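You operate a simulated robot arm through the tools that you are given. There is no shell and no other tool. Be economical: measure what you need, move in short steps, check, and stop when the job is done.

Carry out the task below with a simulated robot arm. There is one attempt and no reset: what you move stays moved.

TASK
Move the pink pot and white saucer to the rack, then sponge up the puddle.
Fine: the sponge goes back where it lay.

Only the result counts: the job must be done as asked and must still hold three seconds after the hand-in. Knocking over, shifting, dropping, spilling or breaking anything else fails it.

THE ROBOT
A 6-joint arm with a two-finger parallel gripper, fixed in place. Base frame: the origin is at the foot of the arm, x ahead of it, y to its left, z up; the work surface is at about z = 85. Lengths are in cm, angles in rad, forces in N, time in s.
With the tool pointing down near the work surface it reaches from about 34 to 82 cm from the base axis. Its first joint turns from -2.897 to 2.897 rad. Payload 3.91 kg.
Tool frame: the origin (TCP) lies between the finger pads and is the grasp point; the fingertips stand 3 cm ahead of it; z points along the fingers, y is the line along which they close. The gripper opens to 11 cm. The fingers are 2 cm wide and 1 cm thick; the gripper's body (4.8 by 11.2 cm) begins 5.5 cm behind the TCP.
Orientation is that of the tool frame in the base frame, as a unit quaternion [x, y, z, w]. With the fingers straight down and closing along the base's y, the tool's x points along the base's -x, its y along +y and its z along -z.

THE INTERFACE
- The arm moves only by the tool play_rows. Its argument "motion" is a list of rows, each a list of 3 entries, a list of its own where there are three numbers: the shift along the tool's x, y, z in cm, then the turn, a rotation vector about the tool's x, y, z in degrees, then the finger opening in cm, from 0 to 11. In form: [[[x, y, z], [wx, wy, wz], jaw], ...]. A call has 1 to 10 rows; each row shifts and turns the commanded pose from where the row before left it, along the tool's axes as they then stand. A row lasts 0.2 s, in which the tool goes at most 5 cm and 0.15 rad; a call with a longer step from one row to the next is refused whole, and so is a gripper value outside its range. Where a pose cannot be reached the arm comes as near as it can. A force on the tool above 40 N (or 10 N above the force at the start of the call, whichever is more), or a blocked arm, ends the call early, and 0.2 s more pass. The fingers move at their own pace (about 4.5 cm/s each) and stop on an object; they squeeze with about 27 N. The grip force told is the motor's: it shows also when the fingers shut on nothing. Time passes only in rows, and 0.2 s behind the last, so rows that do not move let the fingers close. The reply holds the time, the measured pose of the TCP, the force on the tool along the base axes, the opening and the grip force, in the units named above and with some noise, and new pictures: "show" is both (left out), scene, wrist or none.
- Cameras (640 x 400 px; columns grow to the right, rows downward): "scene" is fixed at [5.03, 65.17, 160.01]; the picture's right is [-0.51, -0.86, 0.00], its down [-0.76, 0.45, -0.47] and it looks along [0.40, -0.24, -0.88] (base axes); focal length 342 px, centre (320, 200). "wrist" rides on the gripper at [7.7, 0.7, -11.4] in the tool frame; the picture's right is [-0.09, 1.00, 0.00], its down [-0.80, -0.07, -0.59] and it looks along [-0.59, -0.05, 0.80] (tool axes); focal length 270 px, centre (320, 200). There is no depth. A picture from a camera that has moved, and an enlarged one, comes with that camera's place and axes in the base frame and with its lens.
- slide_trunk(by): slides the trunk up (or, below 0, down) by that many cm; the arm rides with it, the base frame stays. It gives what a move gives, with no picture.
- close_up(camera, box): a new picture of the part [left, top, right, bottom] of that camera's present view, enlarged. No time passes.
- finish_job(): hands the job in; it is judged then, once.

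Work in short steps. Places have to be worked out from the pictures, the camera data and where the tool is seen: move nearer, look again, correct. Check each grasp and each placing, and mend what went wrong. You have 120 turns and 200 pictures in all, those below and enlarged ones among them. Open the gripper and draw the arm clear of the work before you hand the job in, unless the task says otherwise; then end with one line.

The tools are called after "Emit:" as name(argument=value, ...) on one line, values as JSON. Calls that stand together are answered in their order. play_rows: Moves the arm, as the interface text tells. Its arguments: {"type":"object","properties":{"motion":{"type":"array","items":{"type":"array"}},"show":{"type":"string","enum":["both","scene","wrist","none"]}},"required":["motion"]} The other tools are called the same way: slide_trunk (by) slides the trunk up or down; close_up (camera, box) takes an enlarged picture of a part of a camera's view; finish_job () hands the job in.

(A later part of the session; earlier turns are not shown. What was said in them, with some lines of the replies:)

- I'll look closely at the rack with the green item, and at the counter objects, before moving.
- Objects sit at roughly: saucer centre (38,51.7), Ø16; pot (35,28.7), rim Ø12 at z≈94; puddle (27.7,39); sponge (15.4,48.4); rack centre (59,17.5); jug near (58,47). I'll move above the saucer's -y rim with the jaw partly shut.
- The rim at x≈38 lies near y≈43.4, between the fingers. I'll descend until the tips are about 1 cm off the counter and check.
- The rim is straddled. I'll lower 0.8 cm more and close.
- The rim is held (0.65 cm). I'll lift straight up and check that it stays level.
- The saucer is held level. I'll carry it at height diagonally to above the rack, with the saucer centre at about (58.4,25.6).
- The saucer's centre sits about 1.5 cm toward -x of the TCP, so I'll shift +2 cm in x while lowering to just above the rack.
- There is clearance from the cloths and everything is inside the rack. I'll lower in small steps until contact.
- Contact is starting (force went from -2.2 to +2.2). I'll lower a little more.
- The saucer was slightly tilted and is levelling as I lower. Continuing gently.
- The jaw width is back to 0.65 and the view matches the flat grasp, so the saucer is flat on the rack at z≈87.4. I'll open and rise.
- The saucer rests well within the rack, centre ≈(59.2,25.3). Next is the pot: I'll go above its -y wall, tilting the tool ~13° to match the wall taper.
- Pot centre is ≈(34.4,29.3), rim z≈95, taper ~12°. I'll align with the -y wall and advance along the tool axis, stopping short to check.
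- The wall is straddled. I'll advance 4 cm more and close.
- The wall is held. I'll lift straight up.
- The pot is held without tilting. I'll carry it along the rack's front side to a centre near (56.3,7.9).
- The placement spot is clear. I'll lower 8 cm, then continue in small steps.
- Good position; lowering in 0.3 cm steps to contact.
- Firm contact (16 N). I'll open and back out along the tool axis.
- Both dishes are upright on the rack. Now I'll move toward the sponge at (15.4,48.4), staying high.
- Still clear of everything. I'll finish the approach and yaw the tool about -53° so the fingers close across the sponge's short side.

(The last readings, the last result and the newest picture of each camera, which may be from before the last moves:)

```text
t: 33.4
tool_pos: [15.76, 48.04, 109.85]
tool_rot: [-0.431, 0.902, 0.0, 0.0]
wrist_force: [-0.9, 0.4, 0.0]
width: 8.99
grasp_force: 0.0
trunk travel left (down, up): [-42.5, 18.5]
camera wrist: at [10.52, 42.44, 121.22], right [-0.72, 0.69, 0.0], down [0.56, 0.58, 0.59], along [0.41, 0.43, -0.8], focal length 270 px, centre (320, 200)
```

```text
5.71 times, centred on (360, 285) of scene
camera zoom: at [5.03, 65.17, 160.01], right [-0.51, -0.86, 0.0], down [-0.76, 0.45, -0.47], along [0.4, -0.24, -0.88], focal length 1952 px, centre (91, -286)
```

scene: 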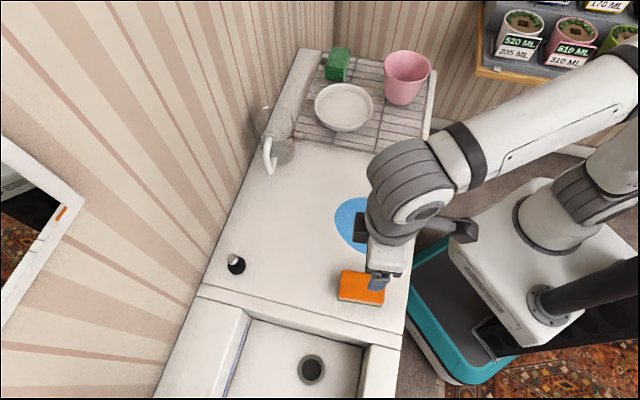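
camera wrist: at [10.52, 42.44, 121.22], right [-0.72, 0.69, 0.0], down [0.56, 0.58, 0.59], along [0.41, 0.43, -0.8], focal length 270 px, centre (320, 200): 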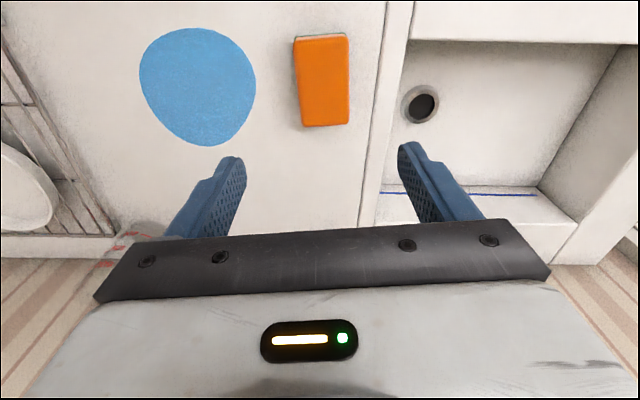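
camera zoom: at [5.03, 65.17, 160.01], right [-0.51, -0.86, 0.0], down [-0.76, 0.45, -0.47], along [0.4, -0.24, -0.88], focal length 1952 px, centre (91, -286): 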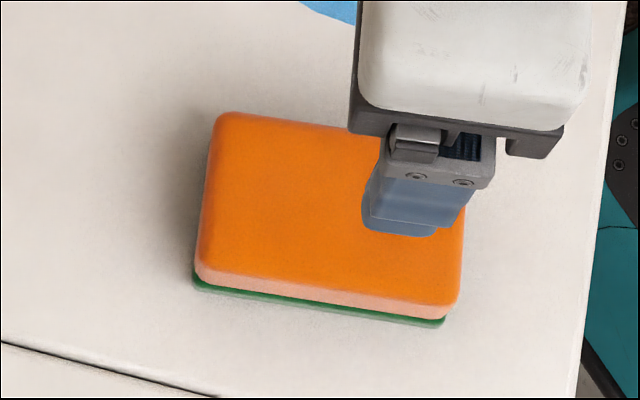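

The sponge's top is centred ≈(15.7,48.6), about 10×6 cm, with yaw matching the tool. I'll nudge to centre and descend most of the way.

Emit:
play_rows(motion=[[[-0.4, 0.4, 3], [0, 0, 0], 9], [[0, 0, 4], [0, 0, 0], 9], [[0, 0, 4], [0, 0, 0], 9], [[0, 0, 3], [0, 0, 0], 9], [[0, 0, 1.5], [0, 0, 0], 9], [[0, 0, 0], [0, 0, 0], 9]])

Emit:
close_up(camera="scene", box=[320, 250, 400, 320])

```text
t: 34.8
tool_pos: [15.81, 48.6, 94.34]
tool_rot: [-0.431, 0.902, 0.0, 0.0]
wrist_force: [0.6, -0.3, 0.5]
width: 8.96
grasp_force: 0.1
trunk travel left (down, up): [-42.5, 18.5]
camera wrist: at [10.48, 43.02, 105.73], right [-0.72, 0.7, 0.0], down [0.56, 0.58, 0.59], along [0.41, 0.43, -0.8], focal length 270 px, centre (320, 200)
```

scene: 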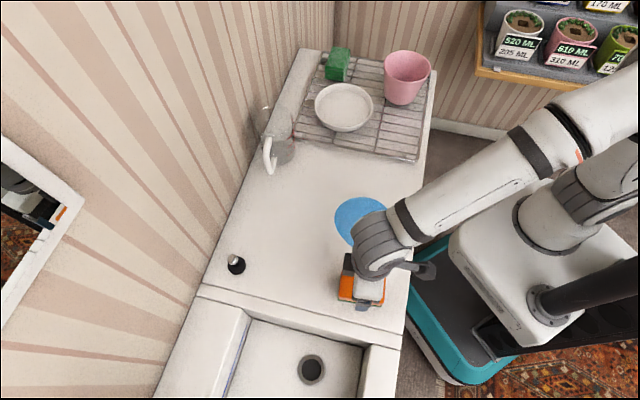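
wrist: 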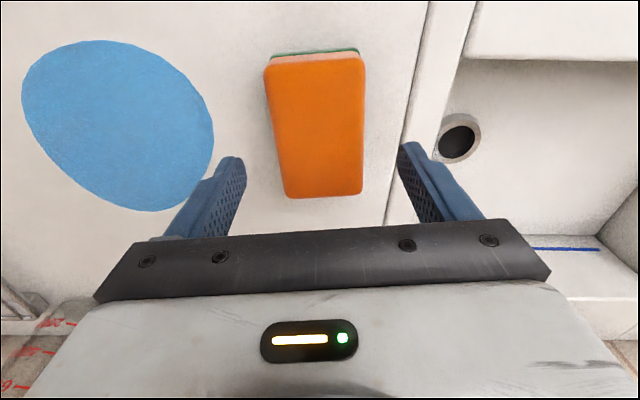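

```text
5.71 times, centred on (360, 285) of scene
camera zoom: at [5.03, 65.17, 160.01], right [-0.51, -0.86, 0.0], down [-0.76, 0.45, -0.47], along [0.4, -0.24, -0.88], focal length 1952 px, centre (91, -286)
```

zoom: 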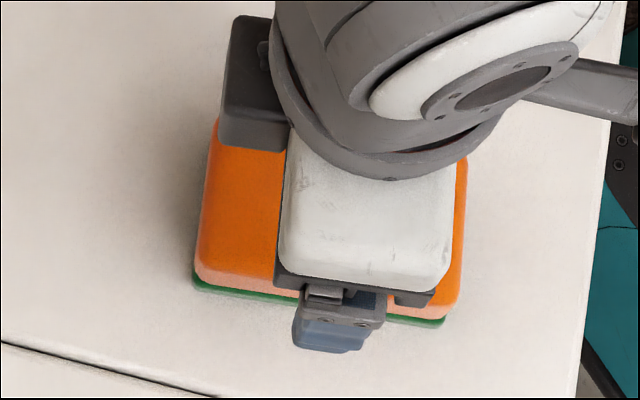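

Centred. I'll descend so the tips are ~0.8 cm above the counter and close gently on the sponge.

Emit:
play_rows(motion=[[[0, 0, 3], [0, 0, 0], 9], [[0, 0, 1.5], [0, 0, 0], 9], [[0, 0, 0.9], [0, 0, 0], 9], [[0, 0, 0], [0, 0, 0], 7], [[0, 0, 0], [0, 0, 0], 6], [[0, 0, 0], [0, 0, 0], 4], [[0, 0, 0], [0, 0, 0], 3], [[0, 0, 0], [0, 0, 0], 3]])

Emit:
close_up(camera="scene", box=[320, 250, 400, 320])

```text
t: 36.6
tool_pos: [15.8, 48.88, 89.06]
tool_rot: [-0.43, 0.903, 0.0, 0.0]
wrist_force: [0.1, -0.8, -0.4]
width: 5.95
grasp_force: 26.6
trunk travel left (down, up): [-42.5, 18.5]
camera wrist: at [10.51, 43.11, 100.38], right [-0.72, 0.7, 0.0], down [0.56, 0.58, 0.59], along [0.41, 0.43, -0.8], focal length 270 px, centre (320, 200)
```

scene: 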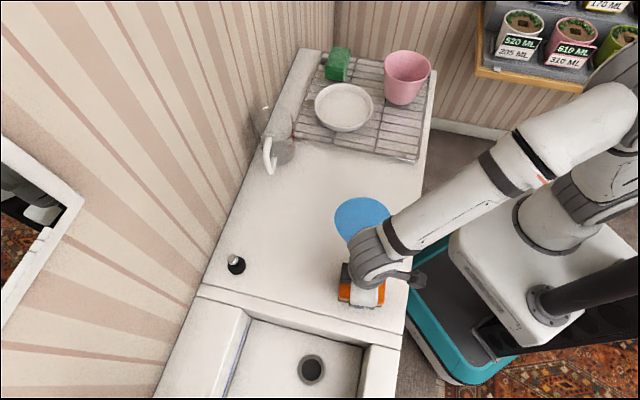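
wrist: 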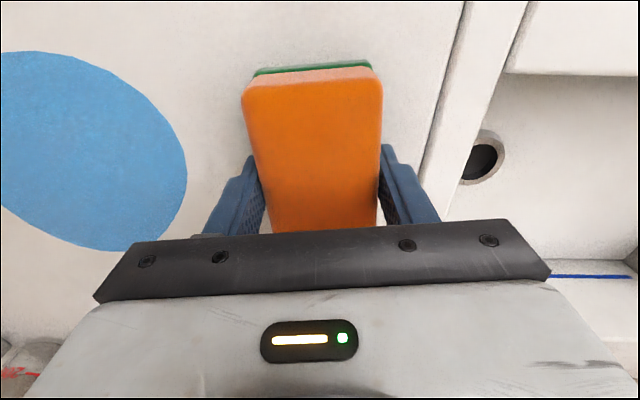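

```text
5.71 times, centred on (360, 285) of scene
camera zoom: at [5.03, 65.17, 160.01], right [-0.51, -0.86, 0.0], down [-0.76, 0.45, -0.47], along [0.4, -0.24, -0.88], focal length 1952 px, centre (91, -286)
```

zoom: 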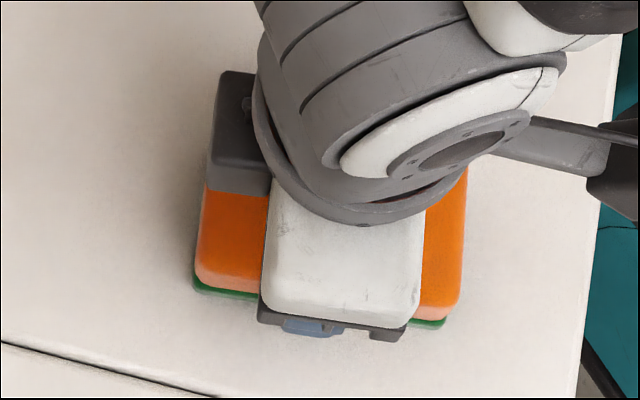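

Sponge held at 5.95 cm at TCP (15.8,48.8,89.05), which is the return pose. In the tool frame the puddle spans tx -7..7 and ty -23..-8 from here, so I'll lift and set down beside its near edge, offset +3.2 in tx.

Emit:
play_rows(motion=[[[0, 0, -1], [0, 0, 0], 3], [[0, 0, -1], [0, 0, 0], 3], [[1.6, -2.5, 0], [0, 0, 0], 3], [[1.6, -2.5, 0], [0, 0, 0], 3], [[0, 0, 1], [0, 0, 0], 3], [[0, 0, 0.9], [0, 0, 0], 3], [[0, 0, 0], [0, 0, 0], 3]])

```text
t: 38.2
tool_pos: [17.56, 42.95, 88.96]
tool_rot: [-0.43, 0.903, 0.0, 0.0]
wrist_force: [0.9, -1.5, 3.7]
width: 5.94
grasp_force: 27.1
trunk travel left (down, up): [-42.5, 18.5]
camera wrist: at [12.21, 37.28, 100.35], right [-0.72, 0.7, 0.0], down [0.56, 0.58, 0.59], along [0.41, 0.43, -0.8], focal length 270 px, centre (320, 200)
```

scene: 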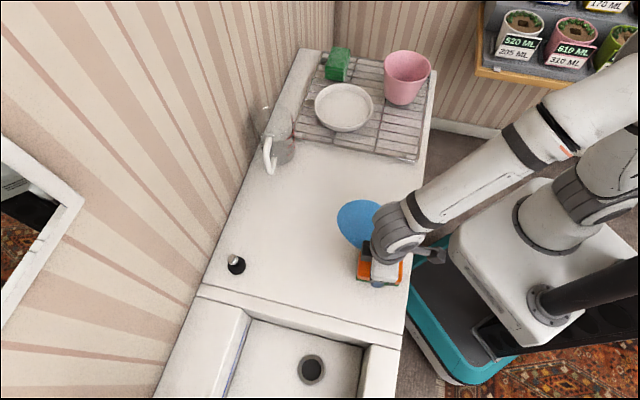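
wrist: 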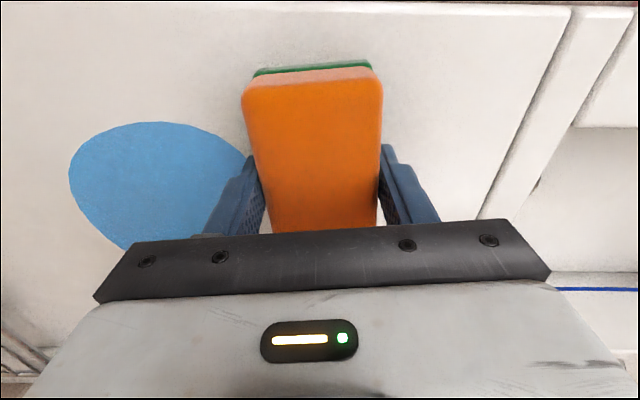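

Light contact (~4 N). First pass: sliding across the puddle along -ty.

Emit:
play_rows(motion=[[[0, -1, 0.05], [0, 0, 0], 3], [[0, -2.2, 0], [0, 0, 0], 3], [[0, -2.2, 0], [0, 0, 0], 3], [[0, -2.2, 0], [0, 0, 0], 3], [[0, -2.2, 0], [0, 0, 0], 3], [[0, -2.2, 0], [0, 0, 0], 3], [[0, -2.2, 0], [0, 0, 0], 3], [[0, -2.2, 0], [0, 0, 0], 3], [[0, -2.2, 0], [0, 0, 0], 3], [[0, -1.4, 0], [0, 0, 0], 3]])

```text
t: 40.4
tool_pos: [33.13, 30.42, 88.95]
tool_rot: [-0.43, 0.903, 0.0, -0.001]
wrist_force: [-2.5, 0.0, 9.1]
width: 5.94
grasp_force: 27.2
trunk travel left (down, up): [-42.5, 18.5]
camera wrist: at [27.89, 24.8, 100.35], right [-0.72, 0.7, 0.0], down [0.56, 0.58, 0.59], along [0.41, 0.43, -0.8], focal length 270 px, centre (320, 200)
```

scene: 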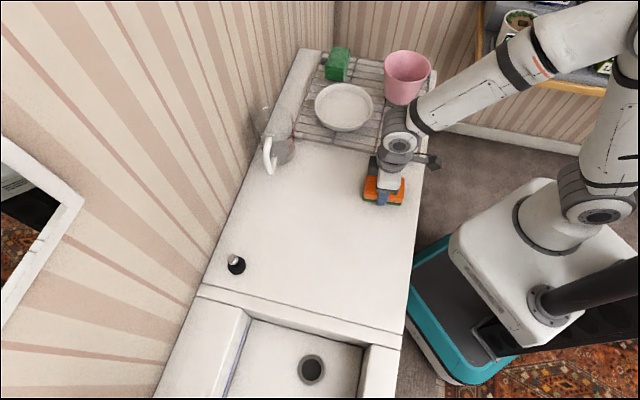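
wrist: 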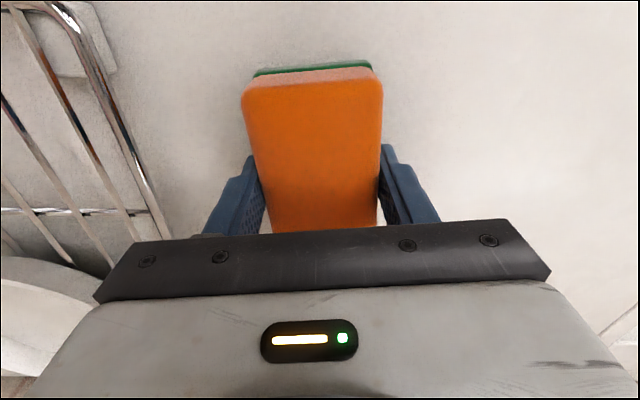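

The puddle is gone from view. I'll make a return pass over the other half on the way back to be sure.

Emit:
play_rows(motion=[[[-2.2, 0, 0], [0, 0, 0], 3], [[-2.2, 0, 0], [0, 0, 0], 3], [[-2.2, 1, 0], [0, 0, 0], 3], [[0, 2.8, 0], [0, 0, 0], 3], [[0, 2.8, 0], [0, 0, 0], 3], [[0, 2.8, 0], [0, 0, 0], 3], [[0, 2.8, 0], [0, 0, 0], 3], [[0, 2.8, 0], [0, 0, 0], 3], [[0, 2.8, 0], [0, 0, 0], 3], [[0, 2.2, 0], [0, 0, 0], 3]])

Emit:
close_up(camera="scene", box=[250, 150, 430, 310])

```text
t: 42.6
tool_pos: [21.77, 48.11, 89.09]
tool_rot: [-0.43, 0.903, 0.0, 0.0]
wrist_force: [-0.3, -0.4, -1.2]
width: 5.92
grasp_force: 26.6
trunk travel left (down, up): [-42.5, 18.5]
camera wrist: at [16.37, 42.46, 100.37], right [-0.72, 0.7, 0.0], down [0.56, 0.58, 0.59], along [0.41, 0.43, -0.8], focal length 270 px, centre (320, 200)
```

scene: 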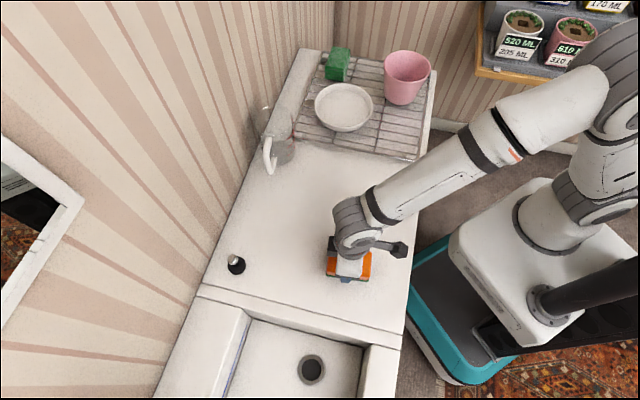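
wrist: 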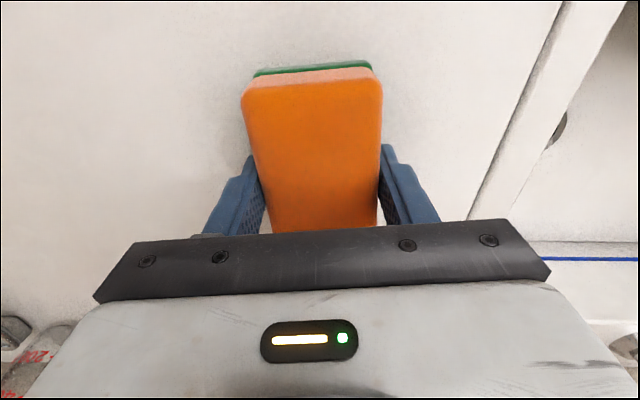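

```text
2.50 times, centred on (340, 230) of scene
camera zoom: at [5.03, 65.17, 160.01], right [-0.51, -0.86, 0.0], down [-0.76, 0.45, -0.47], along [0.4, -0.24, -0.88], focal length 854 px, centre (270, 125)
```

zoom: 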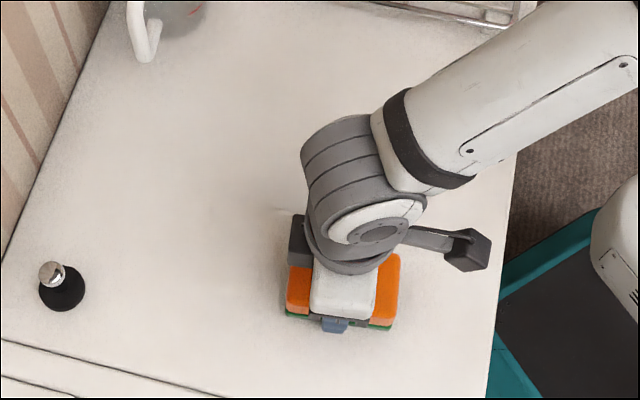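

The counter is dry. Summing my commands, the return is tx +3.4, ty +5.0, z +0.05; I'll lift, go back and set down.

Emit:
play_rows(motion=[[[0, 0, -1.5], [0, 0, 0], 3], [[1.7, 2.5, 0], [0, 0, 0], 3], [[1.7, 2.5, 0], [0, 0, 0], 3], [[0, 0, 0], [0, 0, 0], 3], [[0, 0, 1], [0, 0, 0], 3], [[0, 0, 0.5], [0, 0, 0], 3], [[0, 0, 0.05], [0, 0, 0], 3], [[0, 0, 0], [0, 0, 0], 3]])

```text
t: 44.4
tool_pos: [15.88, 48.63, 89.07]
tool_rot: [-0.43, 0.903, 0.001, 0.0]
wrist_force: [-0.4, 0.1, 2.0]
width: 5.94
grasp_force: 26.8
trunk travel left (down, up): [-42.5, 18.5]
camera wrist: at [10.52, 43.0, 100.34], right [-0.72, 0.7, 0.0], down [0.56, 0.58, 0.59], along [0.41, 0.43, -0.8], focal length 270 px, centre (320, 200)
```

scene: 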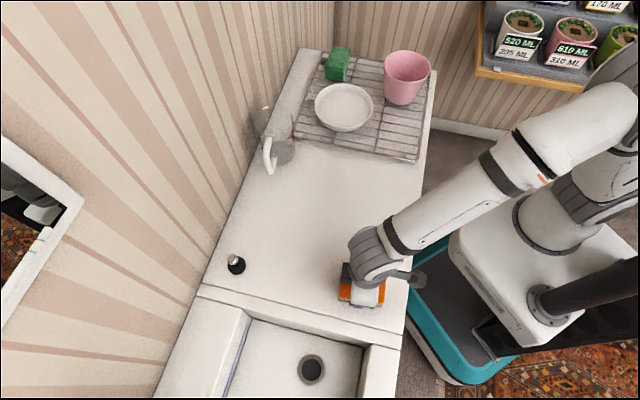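
wrist: 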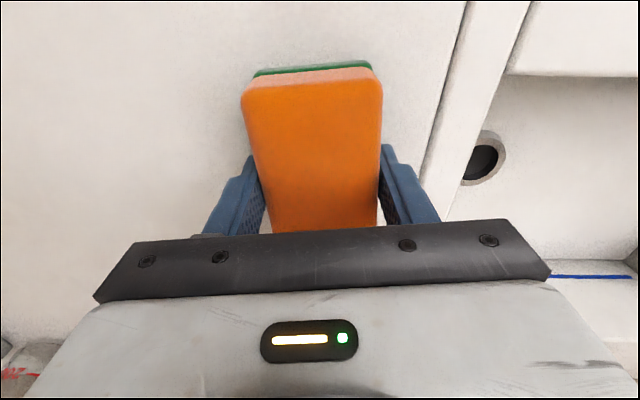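

The pose and view match the grasp moment. I'll release, rise and back the arm away over the middle of the counter.

Emit:
play_rows(motion=[[[0, 0, 0], [0, 0, 0], 7], [[0, 0, 0], [0, 0, 0], 9], [[0, 0, 0], [0, 0, 0], 9], [[0, 0, -2], [0, 0, 0], 9], [[0, 0, -4], [0, 0, 0], 9], [[0, 0, -4], [0, 0, 0], 9], [[0, 0, -4], [0, 0, 0], 9], [[0, -4, -3], [0, 0, 0], 9], [[0, -4.5, 0], [0, 0, 0], 9], [[0, -4.5, 0], [0, 0, 0], 9]])

Emit:
close_up(camera="scene", box=[210, 130, 434, 310])

```text
t: 46.6
tool_pos: [25.61, 40.47, 105.98]
tool_rot: [-0.431, 0.902, 0.0, 0.0]
wrist_force: [0.5, -1.4, 0.5]
width: 9.02
grasp_force: 0.0
trunk travel left (down, up): [-42.5, 18.5]
camera wrist: at [20.34, 34.84, 117.39], right [-0.72, 0.7, 0.0], down [0.56, 0.58, 0.59], along [0.41, 0.43, -0.8], focal length 270 px, centre (320, 200)
```

scene: 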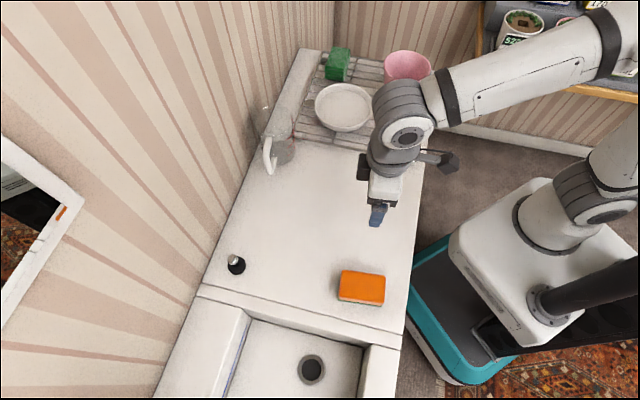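
wrist: 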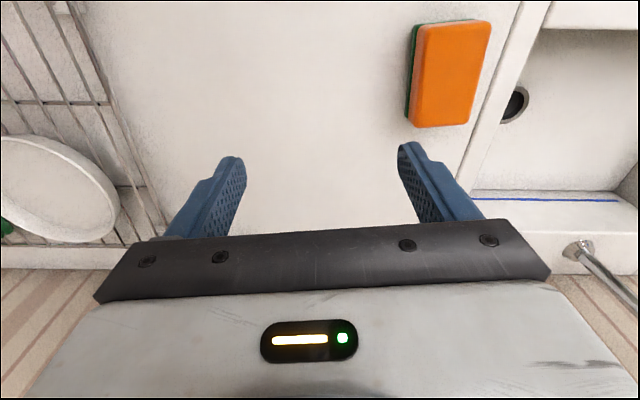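

```text
2.22 times, centred on (322, 220) of scene
camera zoom: at [5.03, 65.17, 160.01], right [-0.51, -0.86, 0.0], down [-0.76, 0.45, -0.47], along [0.4, -0.24, -0.88], focal length 759 px, centre (316, 156)
```

zoom: 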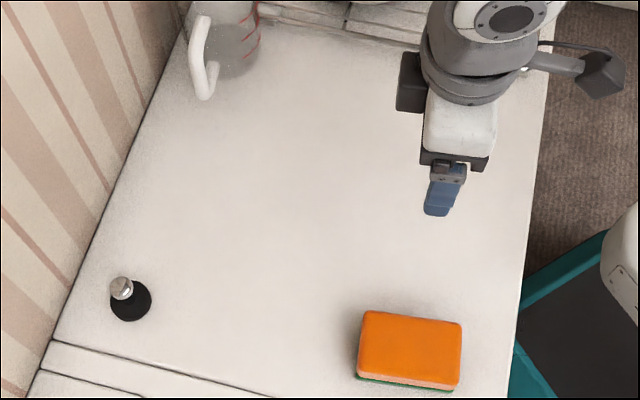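

The sponge lies exactly where it was, the puddle is gone, and the pot and saucer are on the rack. The gripper is open and clear, so I'm handing in.

Emit:
finish_job()

```text
The job is handed in.
```

The pink pot and white saucer are on the rack, the puddle is wiped up, and the sponge is back where it lay.
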